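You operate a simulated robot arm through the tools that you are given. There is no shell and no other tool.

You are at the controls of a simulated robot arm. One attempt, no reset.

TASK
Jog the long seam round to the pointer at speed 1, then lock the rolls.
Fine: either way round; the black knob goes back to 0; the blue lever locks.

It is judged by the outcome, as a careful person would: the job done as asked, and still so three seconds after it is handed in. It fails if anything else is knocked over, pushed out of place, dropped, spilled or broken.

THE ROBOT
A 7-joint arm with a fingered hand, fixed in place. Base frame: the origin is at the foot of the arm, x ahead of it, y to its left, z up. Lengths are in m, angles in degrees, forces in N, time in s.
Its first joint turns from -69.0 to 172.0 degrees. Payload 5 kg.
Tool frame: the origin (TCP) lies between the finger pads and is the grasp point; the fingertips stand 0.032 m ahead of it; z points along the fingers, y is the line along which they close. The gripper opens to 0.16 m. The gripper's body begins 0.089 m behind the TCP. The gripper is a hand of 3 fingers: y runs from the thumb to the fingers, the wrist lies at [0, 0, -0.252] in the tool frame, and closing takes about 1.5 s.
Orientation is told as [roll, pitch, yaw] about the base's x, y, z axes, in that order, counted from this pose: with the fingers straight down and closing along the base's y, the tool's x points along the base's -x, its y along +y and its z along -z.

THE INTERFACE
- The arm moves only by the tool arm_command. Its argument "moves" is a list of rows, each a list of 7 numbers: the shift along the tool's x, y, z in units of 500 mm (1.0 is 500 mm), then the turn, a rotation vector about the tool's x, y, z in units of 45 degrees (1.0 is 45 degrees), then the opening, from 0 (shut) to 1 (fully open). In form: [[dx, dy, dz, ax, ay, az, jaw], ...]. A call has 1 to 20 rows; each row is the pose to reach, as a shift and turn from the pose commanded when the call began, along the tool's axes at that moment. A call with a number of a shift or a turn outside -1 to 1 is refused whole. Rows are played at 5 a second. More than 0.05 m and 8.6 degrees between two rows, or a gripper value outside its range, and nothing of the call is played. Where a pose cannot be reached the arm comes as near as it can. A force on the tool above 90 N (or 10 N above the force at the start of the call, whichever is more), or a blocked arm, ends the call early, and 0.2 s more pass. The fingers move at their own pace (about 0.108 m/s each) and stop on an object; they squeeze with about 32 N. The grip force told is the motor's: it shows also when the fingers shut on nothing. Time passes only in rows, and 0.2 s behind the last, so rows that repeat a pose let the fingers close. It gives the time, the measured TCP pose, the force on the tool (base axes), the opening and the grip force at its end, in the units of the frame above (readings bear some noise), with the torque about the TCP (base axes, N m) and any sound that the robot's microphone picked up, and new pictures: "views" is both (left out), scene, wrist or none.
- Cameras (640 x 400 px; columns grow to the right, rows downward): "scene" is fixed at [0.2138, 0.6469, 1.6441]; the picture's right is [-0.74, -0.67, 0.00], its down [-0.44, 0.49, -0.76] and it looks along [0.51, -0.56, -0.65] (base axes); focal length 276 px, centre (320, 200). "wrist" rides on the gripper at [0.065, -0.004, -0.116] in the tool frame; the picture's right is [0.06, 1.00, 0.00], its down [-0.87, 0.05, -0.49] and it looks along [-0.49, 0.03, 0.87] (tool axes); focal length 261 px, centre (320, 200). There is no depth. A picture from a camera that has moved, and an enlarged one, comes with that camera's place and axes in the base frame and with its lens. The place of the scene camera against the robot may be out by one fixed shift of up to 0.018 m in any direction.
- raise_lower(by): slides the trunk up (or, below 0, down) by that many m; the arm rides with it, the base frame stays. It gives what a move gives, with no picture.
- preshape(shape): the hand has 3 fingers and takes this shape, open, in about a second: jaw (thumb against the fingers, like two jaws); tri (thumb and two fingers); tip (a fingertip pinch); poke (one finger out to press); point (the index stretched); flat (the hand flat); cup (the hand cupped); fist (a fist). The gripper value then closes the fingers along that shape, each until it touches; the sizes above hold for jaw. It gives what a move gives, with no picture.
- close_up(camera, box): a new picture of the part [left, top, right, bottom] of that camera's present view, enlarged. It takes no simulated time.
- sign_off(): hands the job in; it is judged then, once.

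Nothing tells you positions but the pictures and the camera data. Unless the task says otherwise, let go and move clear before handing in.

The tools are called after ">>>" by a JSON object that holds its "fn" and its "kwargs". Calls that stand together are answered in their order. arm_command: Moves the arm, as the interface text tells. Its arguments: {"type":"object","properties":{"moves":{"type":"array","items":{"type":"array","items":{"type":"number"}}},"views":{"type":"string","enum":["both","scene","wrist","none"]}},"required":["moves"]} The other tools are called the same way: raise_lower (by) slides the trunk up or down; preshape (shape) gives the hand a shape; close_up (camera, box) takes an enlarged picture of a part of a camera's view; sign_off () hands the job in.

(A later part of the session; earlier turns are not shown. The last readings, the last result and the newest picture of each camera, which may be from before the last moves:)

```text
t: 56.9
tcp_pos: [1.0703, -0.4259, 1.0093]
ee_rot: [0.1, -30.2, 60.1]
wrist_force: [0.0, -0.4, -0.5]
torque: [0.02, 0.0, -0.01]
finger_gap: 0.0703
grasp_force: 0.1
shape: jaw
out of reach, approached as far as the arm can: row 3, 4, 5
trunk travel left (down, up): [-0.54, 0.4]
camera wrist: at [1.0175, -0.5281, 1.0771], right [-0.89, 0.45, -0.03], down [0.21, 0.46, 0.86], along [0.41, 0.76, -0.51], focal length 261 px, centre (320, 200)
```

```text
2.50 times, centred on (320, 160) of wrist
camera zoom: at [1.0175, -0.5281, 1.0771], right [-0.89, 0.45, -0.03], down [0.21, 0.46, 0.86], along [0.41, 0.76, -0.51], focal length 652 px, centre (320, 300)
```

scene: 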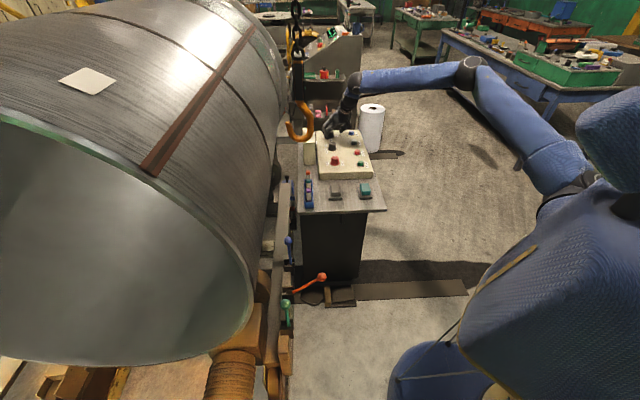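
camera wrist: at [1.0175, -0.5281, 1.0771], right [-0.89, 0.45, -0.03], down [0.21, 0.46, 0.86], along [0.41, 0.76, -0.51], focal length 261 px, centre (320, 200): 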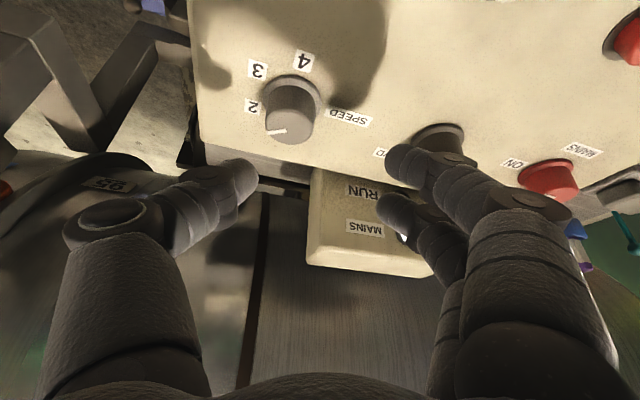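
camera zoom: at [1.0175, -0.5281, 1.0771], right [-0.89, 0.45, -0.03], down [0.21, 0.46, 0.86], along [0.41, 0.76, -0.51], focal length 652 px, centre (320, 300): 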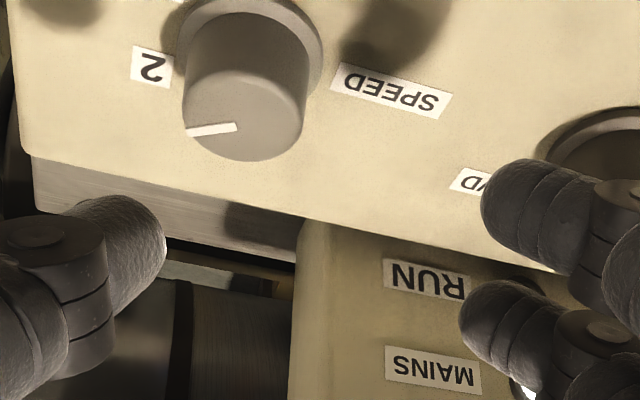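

Yaw 60 is at the reach limit; the shoulder seems too high. I'll raise the hand 0.3 m with the arm and then lower the trunk 0.3 m, which should extend the reach.

>>> {"fn": "arm_command", "kwargs": {"moves": [[-0.043, 0, -0.074, 0, 0, 0, 0.44], [-0.086, 0, -0.149, 0, 0, 0, 0.44], [-0.129, 0, -0.223, 0, 0, 0, 0.44], [-0.171, 0, -0.297, 0, 0, 0, 0.44], [-0.214, 0, -0.371, 0, 0, 0, 0.44], [-0.257, 0, -0.446, 0, 0, 0, 0.44], [-0.3, 0, -0.52, 0, 0, 0, 0.44], [-0.3, 0, -0.52, 0, 0, 0, 0.44]], "views": "none"}}

>>> {"fn": "raise_lower", "kwargs": {"by": -0.28}}

>>> {"fn": "arm_command", "kwargs": {"moves": [[-0.015, -0.05, 0.01, 0, 0, 0, 0.44], [-0.03, -0.1, 0.02, 0, 0, 0, 0.44], [-0.03, -0.1, 0.02, 0, 0, 0, 0.44]]}}

```text
t: 58.7
tcp_pos: [0.9847, -0.4135, 1.2501]
ee_rot: [-0.1, -30.3, 59.9]
wrist_force: [0.3, 0.1, -0.2]
torque: [0.04, 0.03, 0.0]
finger_gap: 0.0705
grasp_force: 0.0
shape: jaw
out of reach, approached as far as the arm can: row 1, 2, 3, 4, 5, 6, 7, 8
trunk travel left (down, up): [-0.54, 0.4]
```

```text
t: 61.5
tcp_pos: [0.9841, -0.4128, 0.9712]
ee_rot: [-0.1, -30.2, 60.1]
wrist_force: [0.7, -0.1, 1.0]
torque: [-0.02, 0.01, 0.0]
finger_gap: 0.0703
grasp_force: 0.1
shape: jaw
trunk travel left (down, up): [-0.26, 0.68]
```

```text
t: 62.3
tcp_pos: [0.9978, -0.418, 0.9518]
ee_rot: [-0.4, -30.4, 60.0]
wrist_force: [-1.0, -0.2, 0.2]
torque: [-0.01, -0.01, 0.01]
finger_gap: 0.0702
grasp_force: 0.0
shape: jaw
out of reach, approached as far as the arm can: row 1, 2, 3
trunk travel left (down, up): [-0.26, 0.68]
camera wrist: at [0.943, -0.5189, 1.0187], right [-0.89, 0.46, -0.04], down [0.2, 0.46, 0.86], along [0.41, 0.76, -0.5], focal length 261 px, centre (320, 200)
```

scene: 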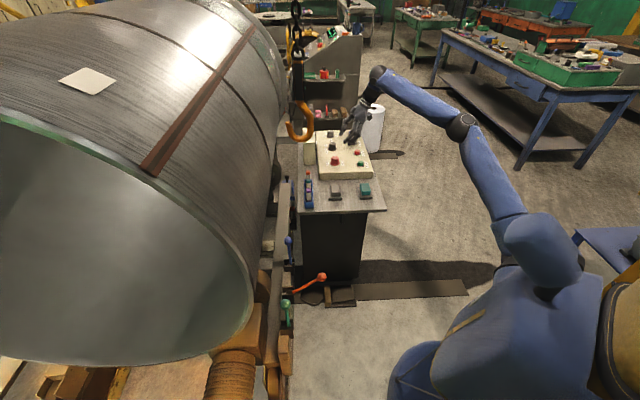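
wrist: 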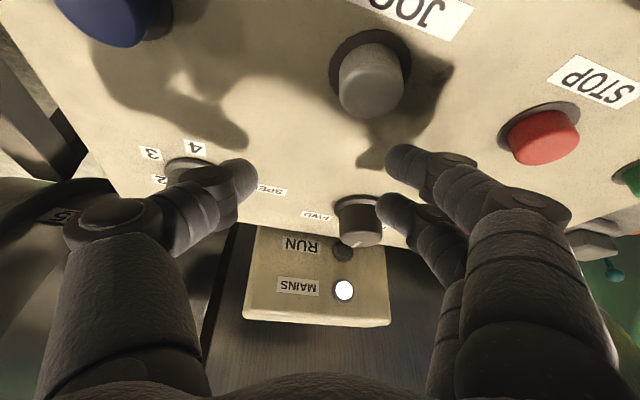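

The opposite is true: the shoulder is low, so the trunk should go up a bit. I'll raise the trunk to where the shoulder is level with the wrist, turn to yaw 0 and come back over the knob.

>>> {"fn": "raise_lower", "kwargs": {"by": 0.4}}

>>> {"fn": "arm_command", "kwargs": {"moves": [[0, 0, 0, 0.083, 0, 0.144, 0.44], [0, 0, 0, 0.166, 0, 0.289, 0.44], [0, 0, 0, 0.25, 0, 0.433, 0.44], [0, 0, 0, 0.333, 0, 0.577, 0.44], [0, 0, 0, 0.416, 0, 0.722, 0.44], [0, 0, 0, 0.5, 0, 0.866, 0.44], [0, 0, 0, 0.5, 0, 0.866, 0.44]], "views": "wrist"}}

```text
t: 66.1
tcp_pos: [0.9972, -0.4171, 1.3502]
ee_rot: [-0.3, -30.4, 60.0]
wrist_force: [0.0, -0.2, -0.8]
torque: [0.01, -0.02, 0.0]
finger_gap: 0.0704
grasp_force: 0.0
shape: jaw
trunk travel left (down, up): [-0.66, 0.28]
```

```text
t: 67.7
tcp_pos: [0.998, -0.4189, 1.3512]
ee_rot: [0.1, -30.5, 14.7]
wrist_force: [-0.1, 0.3, 0.4]
torque: [0.02, -0.02, 0.01]
finger_gap: 0.0702
grasp_force: 0.1
shape: jaw
trunk travel left (down, up): [-0.66, 0.28]
camera wrist: at [0.8887, -0.4527, 1.4177], right [-0.31, 0.95, -0.03], down [0.47, 0.18, 0.86], along [0.83, 0.25, -0.5], focal length 261 px, centre (320, 200)
```

wrist: 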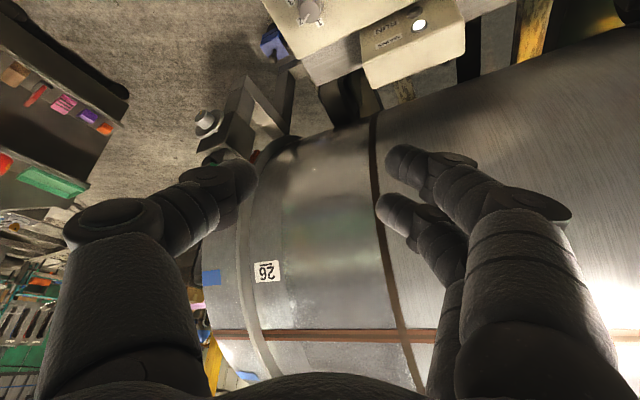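

Now down to a hover point behind the knob at yaw 0.

>>> {"fn": "arm_command", "kwargs": {"moves": [[0.033, -0.003, 0.086, 0.023, 0, 0.04, 0.44], [0.067, -0.006, 0.171, 0.047, 0, 0.081, 0.44], [0.1, -0.009, 0.257, 0.07, 0, 0.121, 0.44], [0.134, -0.013, 0.343, 0.093, 0, 0.162, 0.44], [0.167, -0.016, 0.429, 0.116, 0, 0.202, 0.44], [0.2, -0.019, 0.514, 0.14, 0, 0.243, 0.44], [0.234, -0.022, 0.6, 0.163, 0, 0.283, 0.44], [0.234, -0.022, 0.6, 0.163, 0, 0.283, 0.44]], "views": "wrist"}}

>>> {"fn": "close_up", "kwargs": {"camera": "wrist", "box": [220, 60, 420, 220]}}

```text
t: 69.5
tcp_pos: [1.0487, -0.4129, 1.0321]
ee_rot: [0.3, -30.5, 0.0]
wrist_force: [0.3, 0.7, 0.8]
torque: [-0.02, -0.03, -0.02]
finger_gap: 0.0703
grasp_force: 0.1
shape: jaw
trunk travel left (down, up): [-0.66, 0.28]
camera wrist: at [0.9355, -0.4176, 1.0992], right [-0.05, 1.0, -0.03], down [0.5, 0.05, 0.87], along [0.86, 0.03, -0.5], focal length 261 px, centre (320, 200)
```

wrist: 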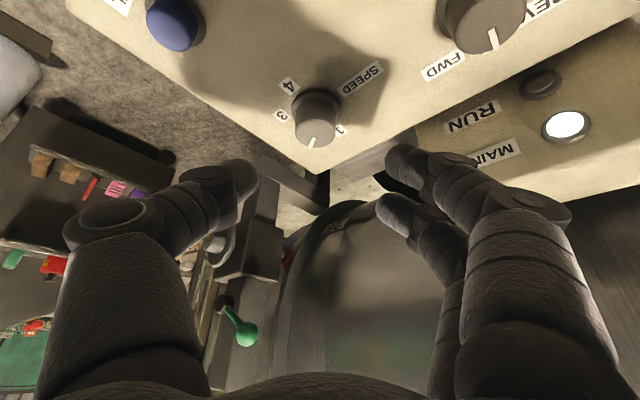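

```text
2.50 times, centred on (320, 140) of wrist
camera zoom: at [0.9355, -0.4176, 1.0992], right [-0.05, 1.0, -0.03], down [0.5, 0.05, 0.87], along [0.86, 0.03, -0.5], focal length 652 px, centre (320, 350)
```

zoom: 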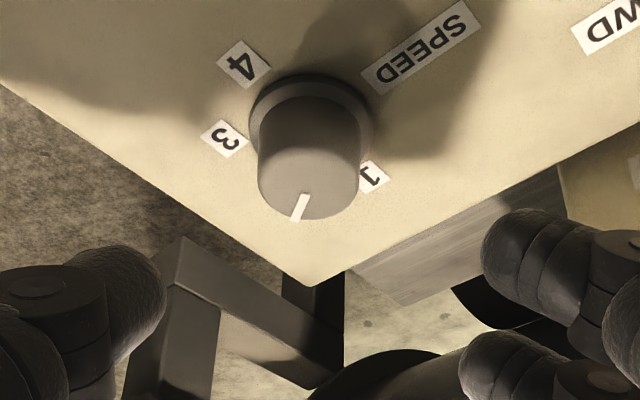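

The estimate holds steady. I'm advancing to straddle the knob and stopping a few mm above the panel.

>>> {"fn": "arm_command", "kwargs": {"moves": [[0, -0.009, 0.05, 0, 0, 0, 0.44], [0, -0.009, 0.1, 0, 0, 0, 0.44], [0, -0.009, 0.15, 0, 0, 0, 0.44], [0, -0.009, 0.19, 0, 0, 0, 0.44], [0, -0.009, 0.19, 0, 0, 0, 0.44]], "views": "wrist"}}

>>> {"fn": "close_up", "kwargs": {"camera": "wrist", "box": [220, 80, 420, 240]}}

```text
t: 70.7
tcp_pos: [1.0783, -0.4224, 0.9613]
ee_rot: [0.4, -30.5, 0.0]
wrist_force: [0.0, 0.1, 0.2]
torque: [0.0, -0.03, 0.0]
finger_gap: 0.0704
grasp_force: 0.1
shape: jaw
out of reach, approached as far as the arm can: row 3, 4, 5
trunk travel left (down, up): [-0.66, 0.28]
camera wrist: at [0.9655, -0.4282, 1.0281], right [-0.06, 1.0, -0.03], down [0.5, 0.05, 0.87], along [0.86, 0.03, -0.5], focal length 261 px, centre (320, 200)
```

wrist: 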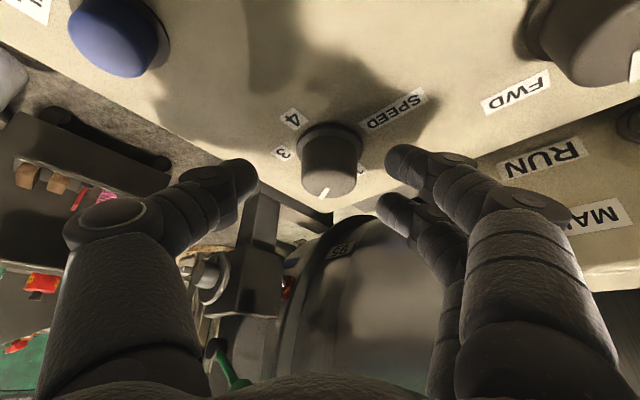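

```text
2.50 times, centred on (320, 160) of wrist
camera zoom: at [0.9655, -0.4282, 1.0281], right [-0.06, 1.0, -0.03], down [0.5, 0.05, 0.87], along [0.86, 0.03, -0.5], focal length 652 px, centre (320, 300)
```

zoom: 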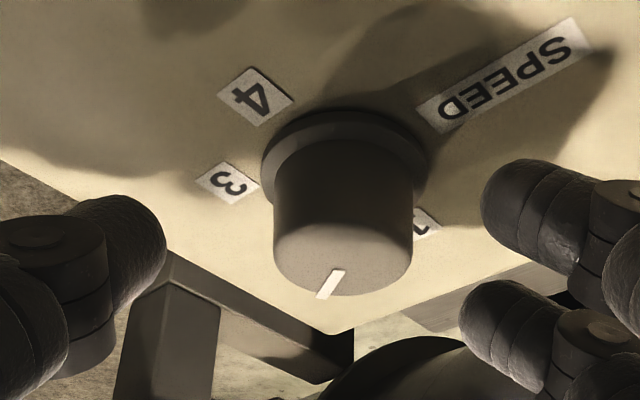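

The tilt seems limited by the wrist when the arm is stretched. I'll back off a little and try the same approach with a larger tilt of about 41°.

>>> {"fn": "arm_command", "kwargs": {"moves": [[0, 0, -0.08, 0, 0, 0, 0.44], [0.003, 0.005, -0.06, 0, -0.122, 0, 0.44], [0.006, 0.01, -0.053, 0, -0.244, 0, 0.44], [0, 0.01, -0.02, 0, -0.244, 0, 0.44], [-0.006, 0.01, 0.01, 0, -0.244, 0, 0.44], [-0.013, 0.01, 0.046, 0, -0.244, 0, 0.44], [-0.013, 0.01, 0.046, 0, -0.244, 0, 0.44]], "views": "wrist"}}

>>> {"fn": "close_up", "kwargs": {"camera": "wrist", "box": [220, 80, 420, 240]}}

```text
t: 72.3
tcp_pos: [1.0965, -0.4202, 0.9451]
ee_rot: [0.3, -41.5, -0.1]
wrist_force: [-0.7, -0.4, 0.7]
torque: [0.03, 0.0, 0.01]
finger_gap: 0.0703
grasp_force: 0.1
shape: jaw
trunk travel left (down, up): [-0.66, 0.28]
camera wrist: at [0.9716, -0.4241, 0.9888], right [-0.05, 1.0, -0.04], down [0.33, 0.05, 0.94], along [0.94, 0.03, -0.33], focal length 261 px, centre (320, 200)
```

wrist: 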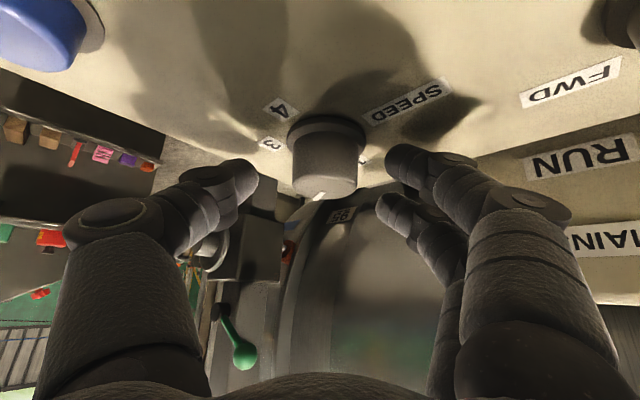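

```text
2.50 times, centred on (320, 160) of wrist
camera zoom: at [0.9716, -0.4241, 0.9888], right [-0.05, 1.0, -0.04], down [0.33, 0.05, 0.94], along [0.94, 0.03, -0.33], focal length 652 px, centre (320, 300)
```

zoom: 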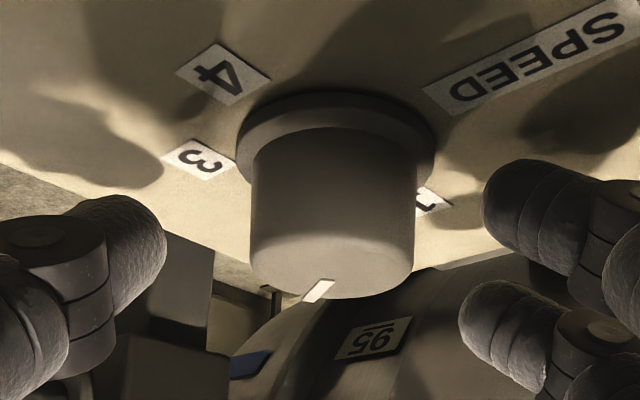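

This orientation reaches. I'll test whether yaw -20 also works here, to get a longer stroke on the knob.

>>> {"fn": "arm_command", "kwargs": {"moves": [[0, 0.005, 0, 0.098, 0, 0.111, 0.44], [0, 0.01, 0, 0.196, 0, 0.222, 0.44], [0, 0.014, 0, 0.294, 0, 0.333, 0.44], [0, 0.014, 0, 0.294, 0, 0.333, 0.44]], "views": "wrist"}}

```text
t: 73.3
tcp_pos: [1.0674, -0.4263, 0.9629]
ee_rot: [0.3, -41.4, -20.1]
wrist_force: [0.1, 0.0, -0.1]
torque: [0.01, 0.01, -0.01]
finger_gap: 0.0703
grasp_force: 0.1
shape: jaw
out of reach, approached as far as the arm can: row 1, 2, 3, 4
trunk travel left (down, up): [-0.66, 0.28]
camera wrist: at [0.949, -0.387, 1.0081], right [0.3, 0.95, -0.04], down [0.32, -0.06, 0.94], along [0.9, -0.29, -0.33], focal length 261 px, centre (320, 200)
```

wrist: 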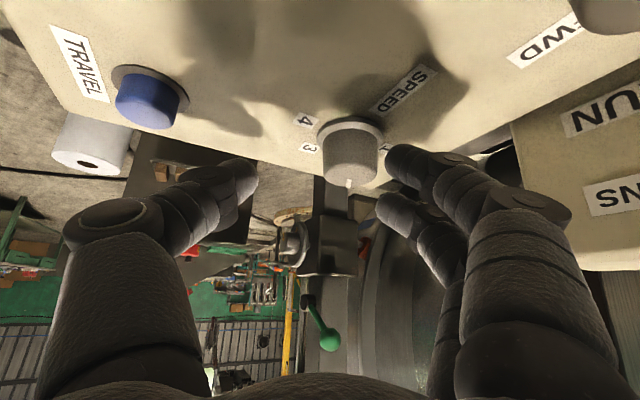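

Yaw -20 isn't reachable there, so I'll use strokes between yaw 0 and about 42. Returning to the grasp pose at yaw 0.

>>> {"fn": "arm_command", "kwargs": {"moves": [[0, 0.01, 0, -0.098, 0, -0.111, 0.44], [0, 0.018, 0, -0.196, 0, -0.222, 0.44], [-0.004, 0.024, 0.01, -0.294, 0, -0.333, 0.44], [-0.007, 0.03, 0.035, -0.294, 0, -0.333, 0.44], [-0.011, 0.036, 0.058, -0.294, 0, -0.333, 0.44], [-0.011, 0.036, 0.058, -0.294, 0, -0.333, 0.44]], "views": "wrist"}}

```text
t: 74.7
tcp_pos: [1.0968, -0.4162, 0.9452]
ee_rot: [0.3, -41.4, -0.1]
wrist_force: [-0.2, -0.8, 0.0]
torque: [0.0, -0.02, 0.03]
finger_gap: 0.0703
grasp_force: 0.0
shape: jaw
trunk travel left (down, up): [-0.66, 0.28]
camera wrist: at [0.9712, -0.4215, 0.9895], right [-0.05, 1.0, -0.04], down [0.33, 0.05, 0.94], along [0.94, 0.03, -0.33], focal length 261 px, centre (320, 200)
```

wrist: 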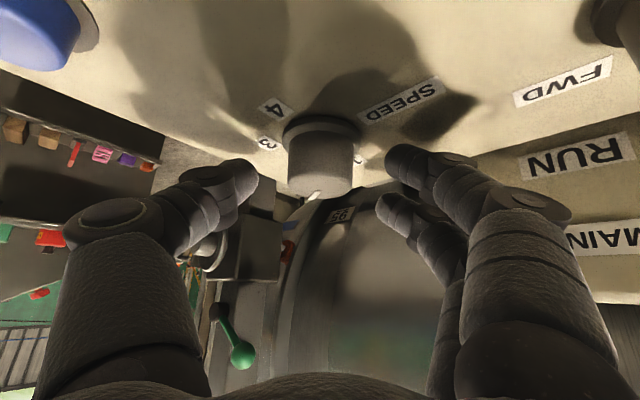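

Closing on the knob.

>>> {"fn": "arm_command", "kwargs": {"moves": [[0, 0, 0, 0, 0, 0, 0.3], [0, 0, 0, 0, 0, 0, 0.2], [0, 0, 0, 0, 0, 0, 0.1], [0, 0, 0, 0, 0, 0, 0.1], [0, 0, 0, 0, 0, 0, 0.1]], "views": "wrist"}}

>>> {"fn": "close_up", "kwargs": {"camera": "wrist", "box": [220, 80, 420, 240]}}

```text
t: 75.9
tcp_pos: [1.0967, -0.4156, 0.9445]
ee_rot: [0.3, -41.4, -0.1]
wrist_force: [4.0, -0.9, -0.1]
torque: [0.08, -0.05, 0.03]
finger_gap: 0.0255
grasp_force: 32.2
shape: jaw
trunk travel left (down, up): [-0.66, 0.28]
camera wrist: at [0.9719, -0.421, 0.9892], right [-0.05, 1.0, -0.04], down [0.33, 0.05, 0.94], along [0.94, 0.03, -0.33], focal length 261 px, centre (320, 200)
```

wrist: 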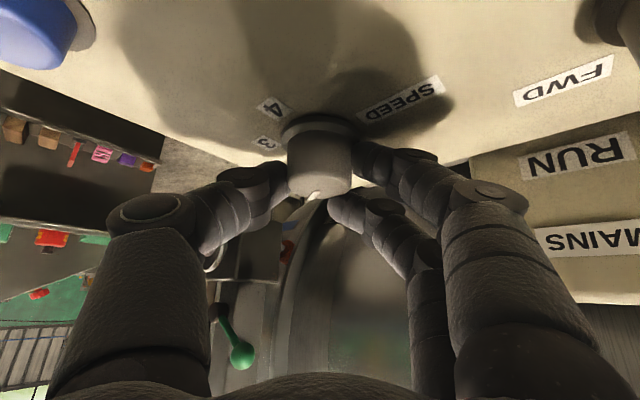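

```text
2.50 times, centred on (320, 160) of wrist
camera zoom: at [0.9719, -0.421, 0.9892], right [-0.05, 1.0, -0.04], down [0.33, 0.05, 0.94], along [0.94, 0.03, -0.33], focal length 652 px, centre (320, 300)
```

zoom: 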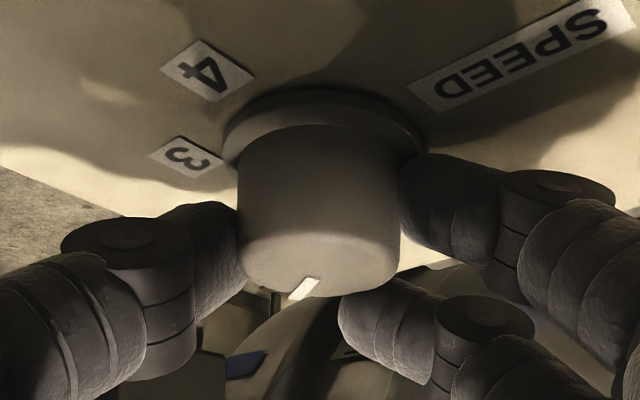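

All three fingers are on the knob with 32 N of grip. I'll turn the hand +42° about the knob's axis.

>>> {"fn": "arm_command", "kwargs": {"moves": [[-0.001, -0.002, 0, -0.077, 0, -0.0875, 0], [-0.001, -0.004, 0.001, -0.154, 0, -0.175, 0], [-0.002, -0.006, 0.001, -0.231, 0, -0.2625, 0], [-0.002, -0.008, 0.002, -0.308, 0, -0.35, 0], [-0.003, -0.01, 0.002, -0.386, 0, -0.4375, 0], [-0.004, -0.012, 0.003, -0.463, 0, -0.525, 0], [-0.004, -0.014, 0.003, -0.54, 0, -0.6125, 0], [-0.005, -0.016, 0.004, -0.617, 0, -0.7, 0], [-0.005, -0.016, 0.004, -0.617, 0, -0.7, 0]]}}

>>> {"fn": "close_up", "kwargs": {"camera": "wrist", "box": [220, 80, 420, 240]}}

>>> {"fn": "close_up", "kwargs": {"camera": "scene", "box": [300, 80, 400, 170]}}

```text
t: 77.9
tcp_pos: [1.0799, -0.4227, 0.9626]
ee_rot: [0.1, -41.6, 42.2]
wrist_force: [-10.9, -2.8, 12.9]
torque: [-0.02, 0.13, 0.0]
finger_gap: 0.0147
grasp_force: 32.2
shape: jaw
out of reach, approached as far as the arm can: row 6, 7, 8, 9
trunk travel left (down, up): [-0.66, 0.28]
camera wrist: at [0.9899, -0.5105, 1.0054], right [-0.7, 0.71, -0.04], down [0.2, 0.26, 0.94], along [0.68, 0.66, -0.33], focal length 261 px, centre (320, 200)
```

scene: 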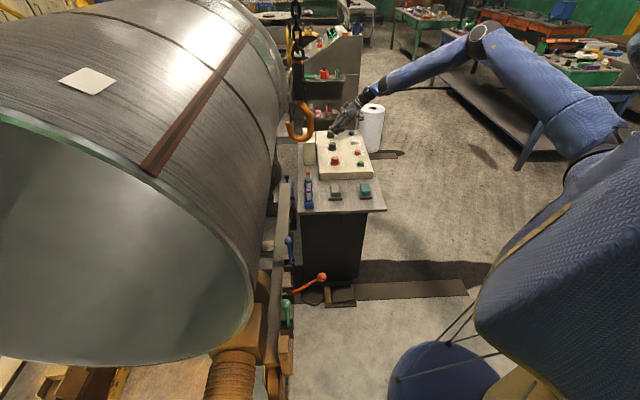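
wrist: 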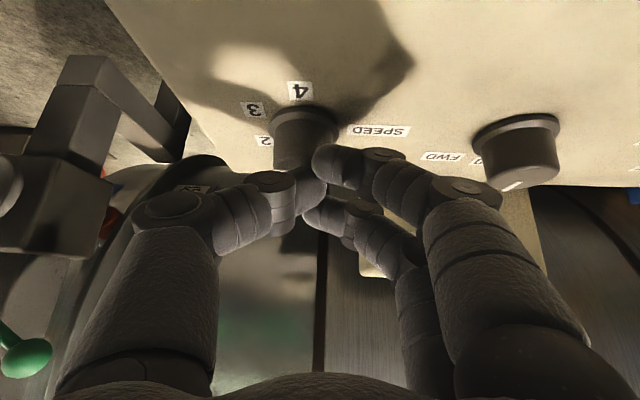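

```text
2.50 times, centred on (320, 160) of wrist
camera zoom: at [0.9899, -0.5105, 1.0054], right [-0.7, 0.71, -0.04], down [0.2, 0.26, 0.94], along [0.68, 0.66, -0.33], focal length 652 px, centre (320, 300)
```

zoom: 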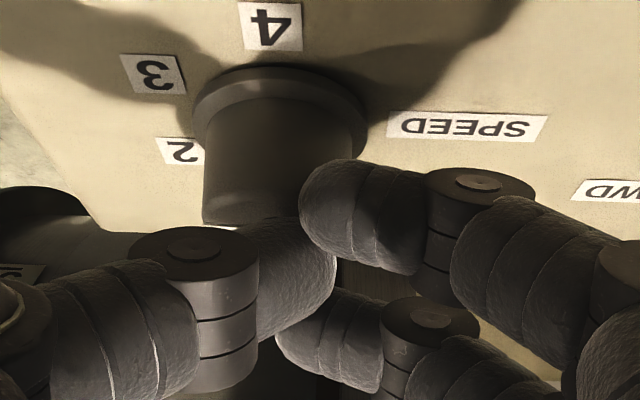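

```text
4.44 times, centred on (350, 125) of scene
camera zoom: at [0.2138, 0.6469, 1.6441], right [-0.74, -0.67, 0.0], down [-0.44, 0.49, -0.76], along [0.51, -0.56, -0.65], focal length 1224 px, centre (187, 533)
```

zoom: 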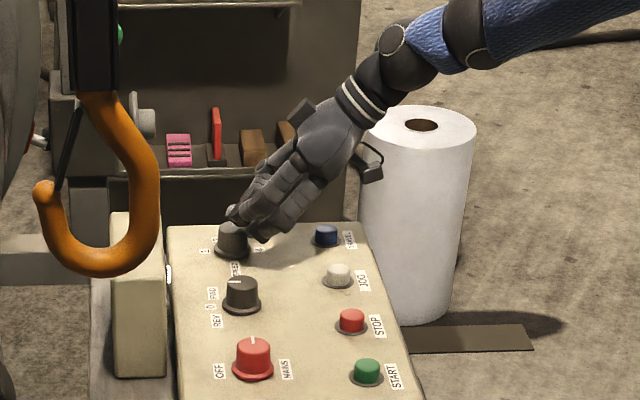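

The arm ran out of reach partway and the fingers slid up off the knob. I'll open, back off and check how far the knob turned.

>>> {"fn": "arm_command", "kwargs": {"moves": [[0, 0, 0, 0, 0, 0, 0.44], [0, 0, 0, 0, 0, 0, 0.44], [0, 0, -0.08, 0, 0, 0, 0.44], [0, 0, -0.16, 0, 0, 0, 0.44], [0, 0, -0.24, 0, 0, 0, 0.44], [0, 0, -0.32, 0, 0, 0, 0.44], [0, 0, -0.4, 0, 0, 0, 0.44], [0, 0, -0.4, 0, 0, 0, 0.44]], "views": "wrist"}}

>>> {"fn": "close_up", "kwargs": {"camera": "wrist", "box": [220, 60, 420, 220]}}

>>> {"fn": "close_up", "kwargs": {"camera": "scene", "box": [310, 120, 380, 180]}}

```text
t: 79.7
tcp_pos: [0.9844, -0.5126, 1.1092]
ee_rot: [0.3, -41.6, 42.0]
wrist_force: [0.2, 0.4, -0.5]
torque: [0.01, 0.03, 0.0]
finger_gap: 0.0699
grasp_force: 0.0
shape: jaw
trunk travel left (down, up): [-0.66, 0.28]
camera wrist: at [0.895, -0.6001, 1.1517], right [-0.7, 0.71, -0.04], down [0.21, 0.26, 0.94], along [0.68, 0.66, -0.33], focal length 261 px, centre (320, 200)
```

wrist: 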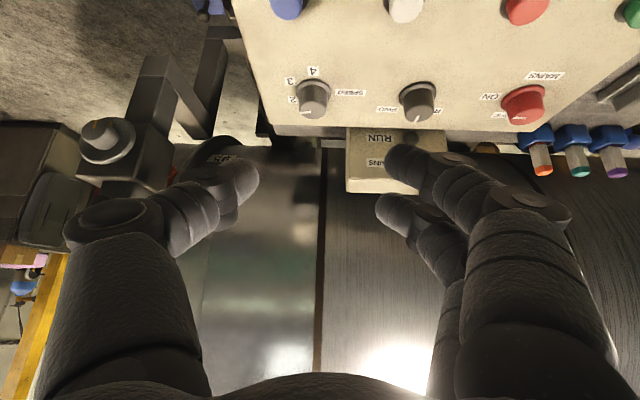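

```text
2.50 times, centred on (320, 140) of wrist
camera zoom: at [0.895, -0.6001, 1.1517], right [-0.7, 0.71, -0.04], down [0.21, 0.26, 0.94], along [0.68, 0.66, -0.33], focal length 652 px, centre (320, 350)
```

zoom: 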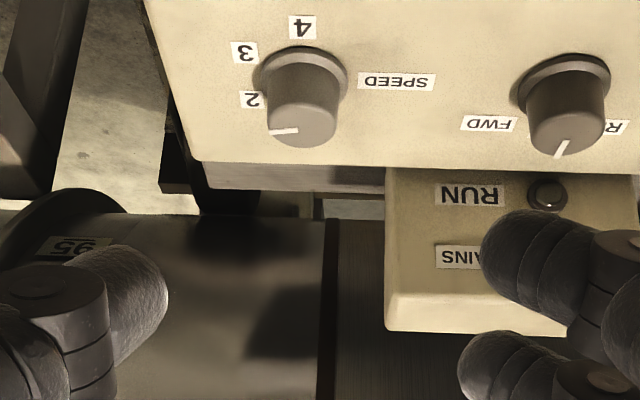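

```text
6.67 times, centred on (345, 150) of scene
camera zoom: at [0.2138, 0.6469, 1.6441], right [-0.74, -0.67, 0.0], down [-0.44, 0.49, -0.76], along [0.51, -0.56, -0.65], focal length 1837 px, centre (153, 533)
```

zoom: 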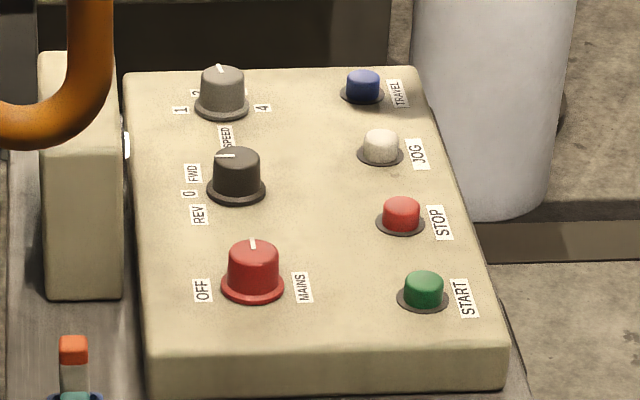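

The knob is now at about -35° azimuth, between 2 and 3, so it turns freely and stays put. I'll lower the trunk to the height with the better reach and retry.

>>> {"fn": "raise_lower", "kwargs": {"by": -0.12}}

>>> {"fn": "arm_command", "kwargs": {"moves": [[-0.05, 0, -0.06, 0.103, 0, 0.117, 0.44], [-0.05, 0, -0.06, 0.206, 0, 0.233, 0.44], [-0.05, 0, -0.06, 0.308, 0, 0.35, 0.44], [-0.05, 0, -0.06, 0.411, 0, 0.466, 0.44], [-0.05, 0, -0.06, 0.514, 0, 0.583, 0.44], [-0.05, 0, -0.06, 0.617, 0, 0.7, 0.44], [-0.05, 0, -0.06, 0.617, 0, 0.7, 0.44]], "views": "wrist"}}

```text
t: 81.2
tcp_pos: [0.984, -0.5127, 0.9897]
ee_rot: [0.1, -41.5, 42.0]
wrist_force: [0.0, 0.4, -0.2]
torque: [0.01, 0.01, -0.01]
finger_gap: 0.0697
grasp_force: 0.1
shape: jaw
trunk travel left (down, up): [-0.54, 0.4]
```

```text
t: 82.8
tcp_pos: [0.9837, -0.5139, 1.0285]
ee_rot: [0.3, -41.5, -0.1]
wrist_force: [-0.2, 0.8, -0.2]
torque: [0.02, 0.0, -0.01]
finger_gap: 0.0698
grasp_force: 0.1
shape: jaw
trunk travel left (down, up): [-0.54, 0.4]
camera wrist: at [0.8591, -0.5181, 1.0718], right [-0.05, 1.0, -0.04], down [0.33, 0.05, 0.94], along [0.94, 0.03, -0.33], focal length 261 px, centre (320, 200)
```

wrist: 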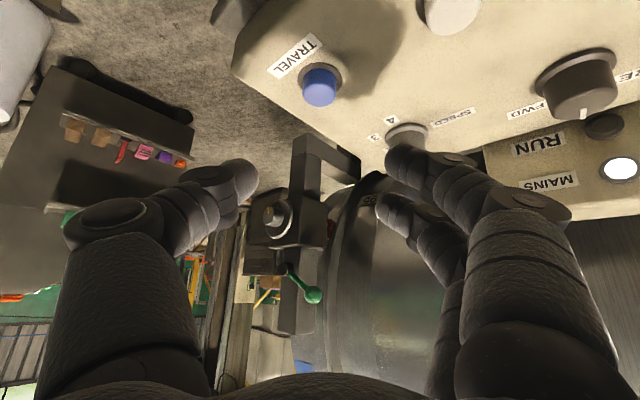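

Moving back over the speed knob and straddling it at yaw 0.

>>> {"fn": "arm_command", "kwargs": {"moves": [[-0.02, 0.064, 0.03, 0, 0, 0, 0.44], [-0.04, 0.128, 0.08, 0, 0, 0, 0.44], [-0.057, 0.193, 0.153, 0, 0, 0, 0.44], [-0.057, 0.193, 0.2, 0, 0, 0, 0.44], [-0.057, 0.193, 0.24, 0, 0, 0, 0.44], [-0.057, 0.193, 0.273, 0, 0, 0, 0.44], [-0.057, 0.193, 0.273, 0, 0, 0, 0.44]], "views": "wrist"}}

>>> {"fn": "close_up", "kwargs": {"camera": "wrist", "box": [220, 80, 420, 240]}}

```text
t: 84.4
tcp_pos: [1.0949, -0.4158, 0.9448]
ee_rot: [0.2, -41.4, 0.1]
wrist_force: [-0.5, 1.0, 0.7]
torque: [0.0, 0.01, -0.02]
finger_gap: 0.0699
grasp_force: 0.0
shape: jaw
trunk travel left (down, up): [-0.54, 0.4]
camera wrist: at [0.9706, -0.421, 0.9881], right [-0.05, 1.0, -0.04], down [0.33, 0.05, 0.94], along [0.94, 0.03, -0.33], focal length 261 px, centre (320, 200)
```

wrist: 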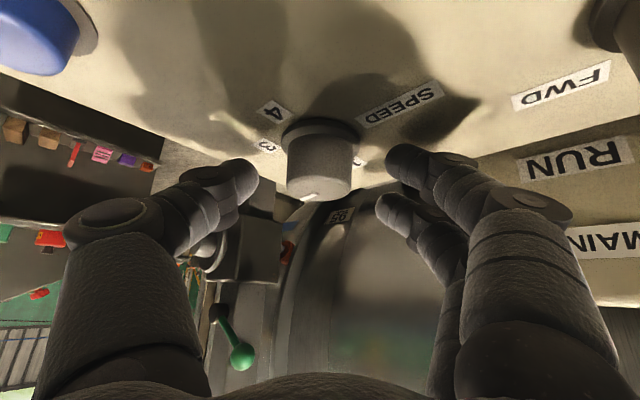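

```text
2.50 times, centred on (320, 160) of wrist
camera zoom: at [0.9706, -0.421, 0.9881], right [-0.05, 1.0, -0.04], down [0.33, 0.05, 0.94], along [0.94, 0.03, -0.33], focal length 652 px, centre (320, 300)
```

zoom: 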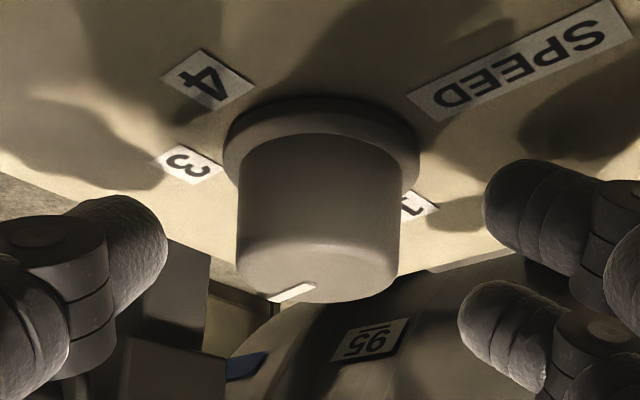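

I'll test the full arc with the fingers still open before gripping.

>>> {"fn": "arm_command", "kwargs": {"moves": [[-0.001, -0.003, 0.001, -0.11, 0, -0.125, 0.44], [-0.002, -0.006, 0.002, -0.22, 0, -0.25, 0.44], [-0.003, -0.009, 0.003, -0.33, 0, -0.375, 0.44], [-0.004, -0.012, 0.003, -0.441, 0, -0.5, 0.44], [-0.004, -0.015, 0.004, -0.551, 0, -0.625, 0.44], [-0.005, -0.017, 0.005, -0.661, 0, -0.75, 0.44], [-0.005, -0.017, 0.005, -0.661, 0, -0.75, 0.44]], "views": "wrist"}}

```text
t: 86.0
tcp_pos: [1.0985, -0.4245, 0.9455]
ee_rot: [0.1, -41.7, 45.1]
wrist_force: [-0.1, 0.4, 0.5]
torque: [-0.01, -0.03, 0.01]
finger_gap: 0.0702
grasp_force: 0.1
shape: jaw
trunk travel left (down, up): [-0.54, 0.4]
camera wrist: at [1.0133, -0.5165, 0.989], right [-0.74, 0.67, -0.04], down [0.19, 0.27, 0.94], along [0.64, 0.69, -0.33], focal length 261 px, centre (320, 200)
```

wrist: 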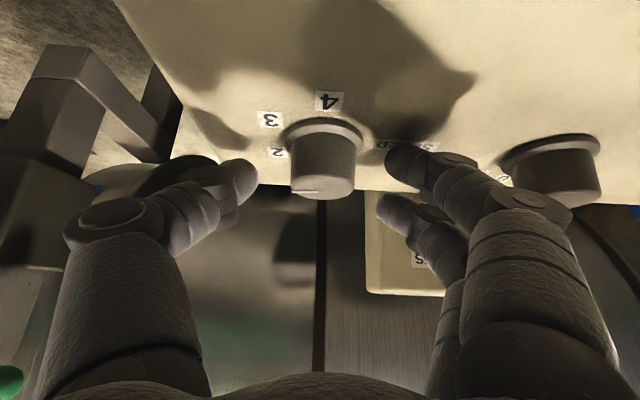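

The full 45° arc is reachable here. Going back to yaw 0 and gripping.

>>> {"fn": "arm_command", "kwargs": {"moves": [[-0.001, 0.003, 0.001, 0.11, 0, 0.125, 0.44], [-0.002, 0.006, 0.002, 0.22, 0, 0.25, 0.44], [-0.003, 0.009, 0.003, 0.33, 0, 0.375, 0.44], [-0.004, 0.012, 0.003, 0.441, 0, 0.5, 0.44], [-0.004, 0.015, 0.004, 0.551, 0, 0.625, 0.44], [-0.005, 0.017, 0.005, 0.661, 0, 0.75, 0.44], [-0.005, 0.017, 0.005, 0.661, 0, 0.75, 0.3], [-0.005, 0.017, 0.005, 0.661, 0, 0.75, 0.2], [-0.005, 0.017, 0.005, 0.661, 0, 0.75, 0], [-0.005, 0.017, 0.005, 0.661, 0, 0.75, 0], [-0.005, 0.017, 0.005, 0.661, 0, 0.75, 0], [-0.005, 0.017, 0.005, 0.661, 0, 0.75, 0]], "views": "wrist"}}

>>> {"fn": "arm_command", "kwargs": {"moves": [[-0.001, -0.003, 0.001, -0.11, 0, -0.125, 0], [-0.002, -0.006, 0.002, -0.22, 0, -0.25, 0], [-0.003, -0.009, 0.003, -0.33, 0, -0.375, 0], [-0.004, -0.012, 0.003, -0.441, 0, -0.5, 0], [-0.004, -0.015, 0.004, -0.551, 0, -0.625, 0], [-0.005, -0.017, 0.005, -0.661, 0, -0.75, 0], [-0.005, -0.017, 0.005, -0.661, 0, -0.75, 0]], "views": "wrist"}}

>>> {"fn": "close_up", "kwargs": {"camera": "wrist", "box": [220, 80, 420, 240]}}

```text
t: 88.6
tcp_pos: [1.0951, -0.4167, 0.9437]
ee_rot: [0.2, -41.5, -0.1]
wrist_force: [4.0, -0.8, 0.7]
torque: [-0.01, -0.02, 0.02]
finger_gap: 0.0269
grasp_force: 31.7
shape: jaw
trunk travel left (down, up): [-0.54, 0.4]
camera wrist: at [0.9708, -0.4211, 0.9878], right [-0.05, 1.0, -0.04], down [0.33, 0.05, 0.94], along [0.94, 0.03, -0.33], focal length 261 px, centre (320, 200)
```

wrist: 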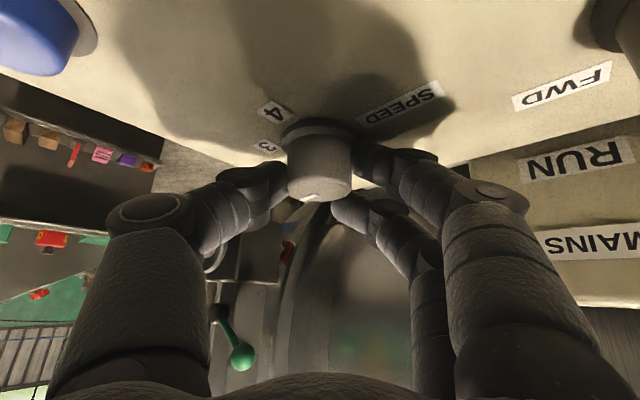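

```text
t: 90.2
tcp_pos: [1.0986, -0.4225, 0.9447]
ee_rot: [0.1, -41.7, 45.3]
wrist_force: [1.2, 10.4, 0.2]
torque: [0.25, 0.21, 0.04]
finger_gap: 0.0259
grasp_force: 32.0
shape: jaw
trunk travel left (down, up): [-0.54, 0.4]
camera wrist: at [1.0142, -0.5157, 0.9877], right [-0.74, 0.67, -0.04], down [0.19, 0.27, 0.94], along [0.64, 0.69, -0.33], focal length 261 px, centre (320, 200)
```

wrist: 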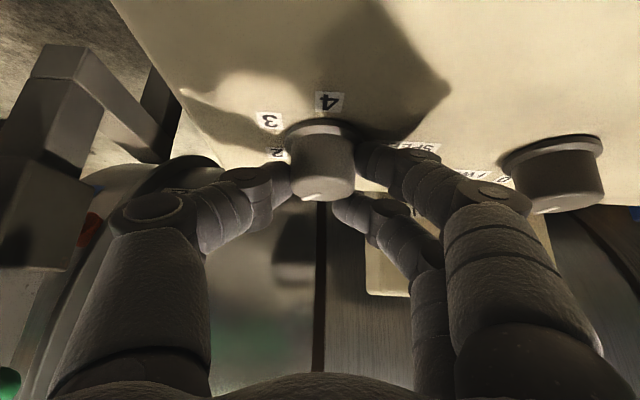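

```text
2.50 times, centred on (320, 160) of wrist
camera zoom: at [1.0142, -0.5157, 0.9877], right [-0.74, 0.67, -0.04], down [0.19, 0.27, 0.94], along [0.64, 0.69, -0.33], focal length 652 px, centre (320, 300)
```

zoom: 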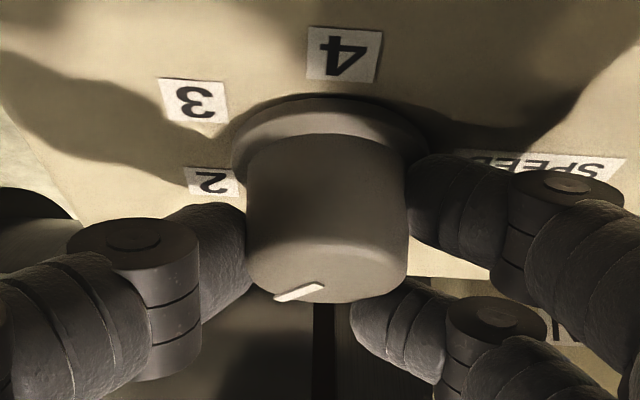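

The knob turned with the hand. I'll open, swing back to yaw 0 and grip again for a second stroke.

>>> {"fn": "arm_command", "kwargs": {"moves": [[0, 0, 0, 0, 0, 0, 0.44], [0, 0, 0, 0, 0, 0, 0.44], [0, 0, 0, 0, 0, 0, 0.44], [-0.001, 0.003, 0.001, 0.11, 0, 0.125, 0.44], [-0.002, 0.006, 0.002, 0.22, 0, 0.25, 0.44], [-0.003, 0.009, 0.003, 0.33, 0, 0.375, 0.44], [-0.004, 0.012, 0.003, 0.441, 0, 0.5, 0.44], [-0.004, 0.015, 0.004, 0.551, 0, 0.625, 0.44], [-0.005, 0.017, 0.005, 0.661, 0, 0.75, 0.44], [-0.005, 0.017, 0.005, 0.661, 0, 0.75, 0.44]], "views": "wrist"}}

>>> {"fn": "close_up", "kwargs": {"camera": "wrist", "box": [220, 80, 420, 240]}}

>>> {"fn": "close_up", "kwargs": {"camera": "scene", "box": [310, 110, 370, 160]}}

```text
t: 92.4
tcp_pos: [1.0935, -0.4173, 0.944]
ee_rot: [0.3, -41.5, -0.2]
wrist_force: [0.4, -0.2, 0.5]
torque: [0.08, -0.02, 0.01]
finger_gap: 0.0703
grasp_force: 0.1
shape: jaw
trunk travel left (down, up): [-0.54, 0.4]
camera wrist: at [0.9702, -0.4219, 0.9877], right [-0.05, 1.0, -0.04], down [0.33, 0.05, 0.94], along [0.94, 0.03, -0.33], focal length 261 px, centre (320, 200)
```

wrist: 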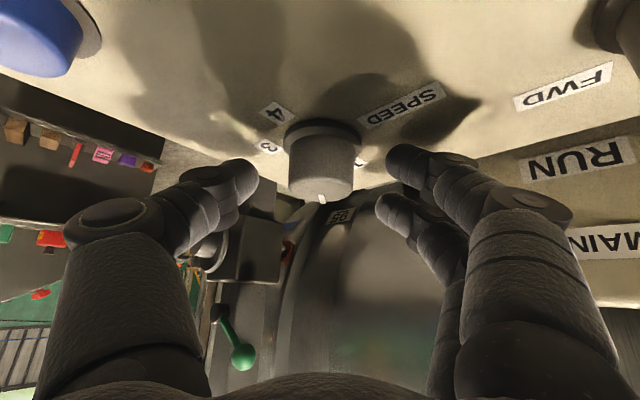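

```text
2.50 times, centred on (320, 160) of wrist
camera zoom: at [0.9702, -0.4219, 0.9877], right [-0.05, 1.0, -0.04], down [0.33, 0.05, 0.94], along [0.94, 0.03, -0.33], focal length 652 px, centre (320, 300)
```

zoom: 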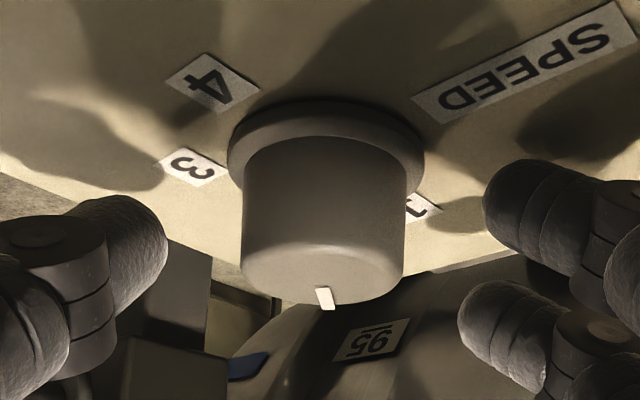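

```text
8.00 times, centred on (340, 135) of scene
camera zoom: at [0.2138, 0.6469, 1.6441], right [-0.74, -0.67, 0.0], down [-0.44, 0.49, -0.76], along [0.51, -0.56, -0.65], focal length 2204 px, centre (160, 720)
```

zoom: 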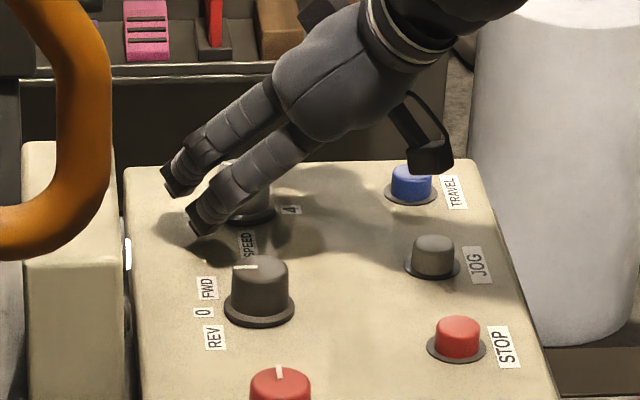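

The indicator is now at about +9°, so it needs another 35° or so to reach 1 at +44°. Gripping and turning.

>>> {"fn": "arm_command", "kwargs": {"moves": [[0, 0, 0, 0, 0, 0, 0.3], [0, 0, 0, 0, 0, 0, 0.2], [0, 0, 0, 0, 0, 0, 0], [0, 0, 0, 0, 0, 0, 0], [0, 0, 0, 0, 0, 0, 0], [0, 0, 0, 0, 0, 0, 0], [-0.001, -0.003, 0.001, -0.104, 0, -0.118, 0], [-0.001, -0.006, 0.001, -0.209, 0, -0.237, 0], [-0.002, -0.009, 0.002, -0.313, 0, -0.355, 0], [-0.002, -0.012, 0.002, -0.417, 0, -0.474, 0], [-0.003, -0.014, 0.003, -0.5215, 0, -0.592, 0], [-0.003, -0.014, 0.003, -0.5215, 0, -0.592, 0]], "views": "none"}}

>>> {"fn": "arm_command", "kwargs": {"moves": [[0, 0, 0, 0, 0, 0, 0.44], [0, 0, 0, 0, 0, 0, 0.44], [0, 0, 0, 0, 0, 0, 0.44], [0, 0, -0.06, 0, 0, 0, 0.44], [0, 0, -0.14, 0, 0, 0, 0.44], [0, 0, -0.22, 0, 0, 0, 0.44], [0, 0, -0.3, 0, 0, 0, 0.44], [0, 0, -0.3, 0, 0, 0, 0.44]]}}

>>> {"fn": "close_up", "kwargs": {"camera": "wrist", "box": [220, 60, 420, 220]}}

>>> {"fn": "close_up", "kwargs": {"camera": "scene", "box": [310, 120, 380, 180]}}

```text
t: 95.0
tcp_pos: [1.0972, -0.4211, 0.9433]
ee_rot: [0.1, -41.6, 35.6]
wrist_force: [2.4, 7.6, -1.3]
torque: [0.23, 0.12, 0.06]
finger_gap: 0.0263
grasp_force: 31.9
shape: jaw
trunk travel left (down, up): [-0.54, 0.4]
```

```text
t: 96.8
tcp_pos: [1.0164, -0.4817, 1.0566]
ee_rot: [0.2, -41.6, 35.5]
wrist_force: [-0.1, -0.2, -0.4]
torque: [0.0, 0.03, 0.0]
finger_gap: 0.0696
grasp_force: 0.2
shape: jaw
trunk travel left (down, up): [-0.54, 0.4]
camera wrist: at [0.9172, -0.5575, 1.0994], right [-0.62, 0.78, -0.04], down [0.23, 0.23, 0.94], along [0.75, 0.58, -0.33], focal length 261 px, centre (320, 200)
```

scene: 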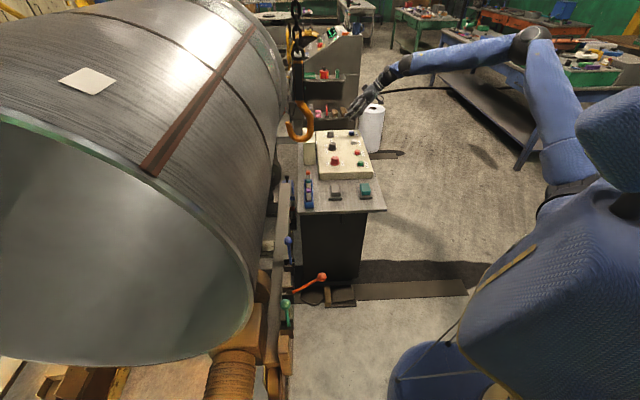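
wrist: 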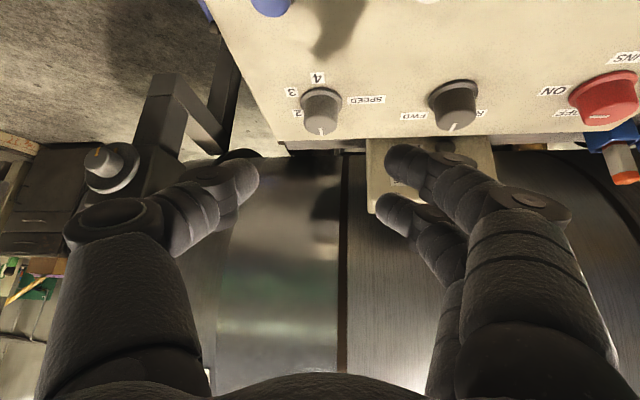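

```text
2.50 times, centred on (320, 140) of wrist
camera zoom: at [0.9172, -0.5575, 1.0994], right [-0.62, 0.78, -0.04], down [0.23, 0.23, 0.94], along [0.75, 0.58, -0.33], focal length 652 px, centre (320, 350)
```

zoom: 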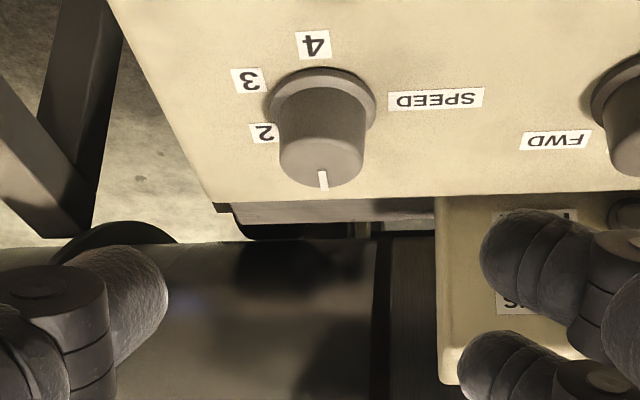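

```text
6.67 times, centred on (345, 150) of scene
camera zoom: at [0.2138, 0.6469, 1.6441], right [-0.74, -0.67, 0.0], down [-0.44, 0.49, -0.76], along [0.51, -0.56, -0.65], focal length 1837 px, centre (153, 533)
```

zoom: 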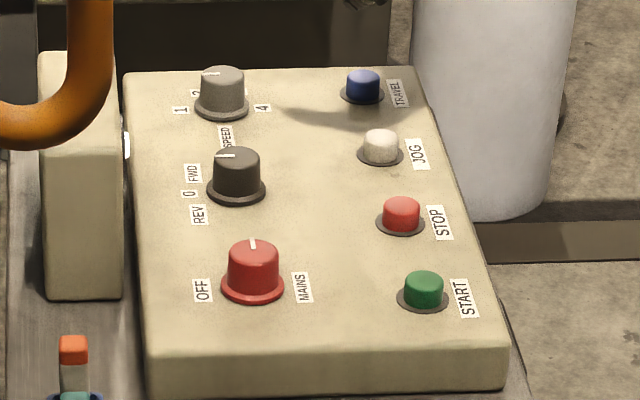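

The speed knob now points at 1. Next is the black knob, and I'll zoom in on it to locate it.

>>> {"fn": "close_up", "kwargs": {"camera": "wrist", "box": [390, 60, 520, 160]}}

```text
4.00 times, centred on (455, 110) of wrist
camera zoom: at [0.9172, -0.5575, 1.0994], right [-0.62, 0.78, -0.04], down [0.23, 0.23, 0.94], along [0.75, 0.58, -0.33], focal length 1043 px, centre (-220, 560)
```

zoom: 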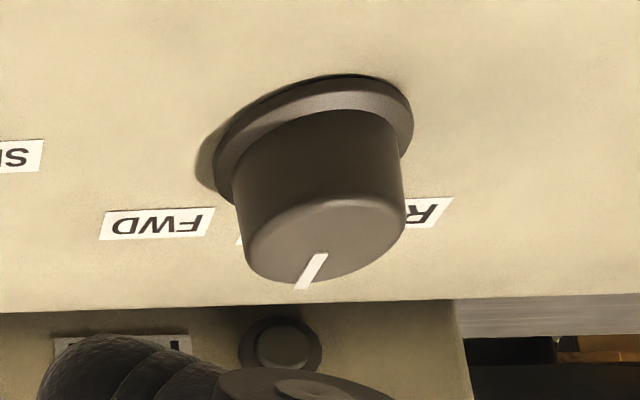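

The black knob is near (1.010, -0.316) with 0 at +45°, FWD about 45° clockwise and REV about 45° anticlockwise. I'll try FWD first: move behind the knob at yaw 45.

>>> {"fn": "arm_command", "kwargs": {"moves": [[0.007, 0.064, 0.02, -0.035, 0, -0.04, 0.44], [0.014, 0.128, 0.05, -0.07, 0, -0.08, 0.44], [0.02, 0.192, 0.08, -0.105, 0, -0.12, 0.44], [0.027, 0.256, 0.114, -0.14, 0, -0.158, 0.44], [0.027, 0.256, 0.114, -0.14, 0, -0.158, 0.44]], "views": "wrist"}}

>>> {"fn": "close_up", "kwargs": {"camera": "wrist", "box": [220, 60, 420, 220]}}

```text
t: 98.0
tcp_pos: [0.966, -0.3604, 1.0059]
ee_rot: [0.2, -41.6, 45.0]
wrist_force: [1.2, -0.8, -0.1]
torque: [0.0, -0.01, 0.04]
finger_gap: 0.0701
grasp_force: 0.1
shape: jaw
trunk travel left (down, up): [-0.54, 0.4]
camera wrist: at [0.8818, -0.454, 1.0492], right [-0.74, 0.67, -0.04], down [0.19, 0.27, 0.94], along [0.64, 0.69, -0.33], focal length 261 px, centre (320, 200)
```

wrist: 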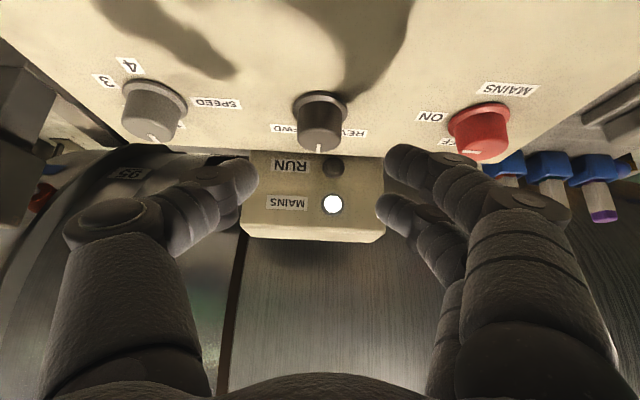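

```text
2.50 times, centred on (320, 140) of wrist
camera zoom: at [0.8818, -0.454, 1.0492], right [-0.74, 0.67, -0.04], down [0.19, 0.27, 0.94], along [0.64, 0.69, -0.33], focal length 652 px, centre (320, 350)
```

zoom: 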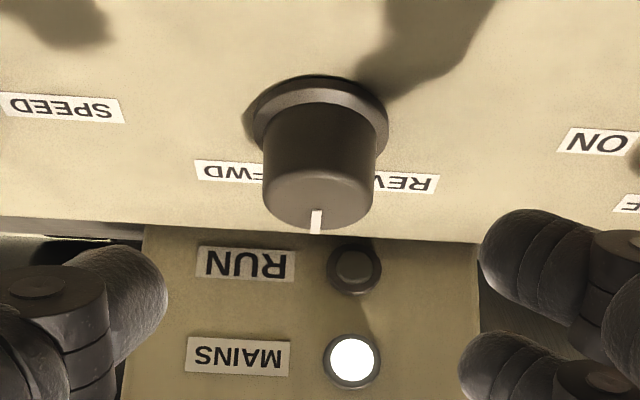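

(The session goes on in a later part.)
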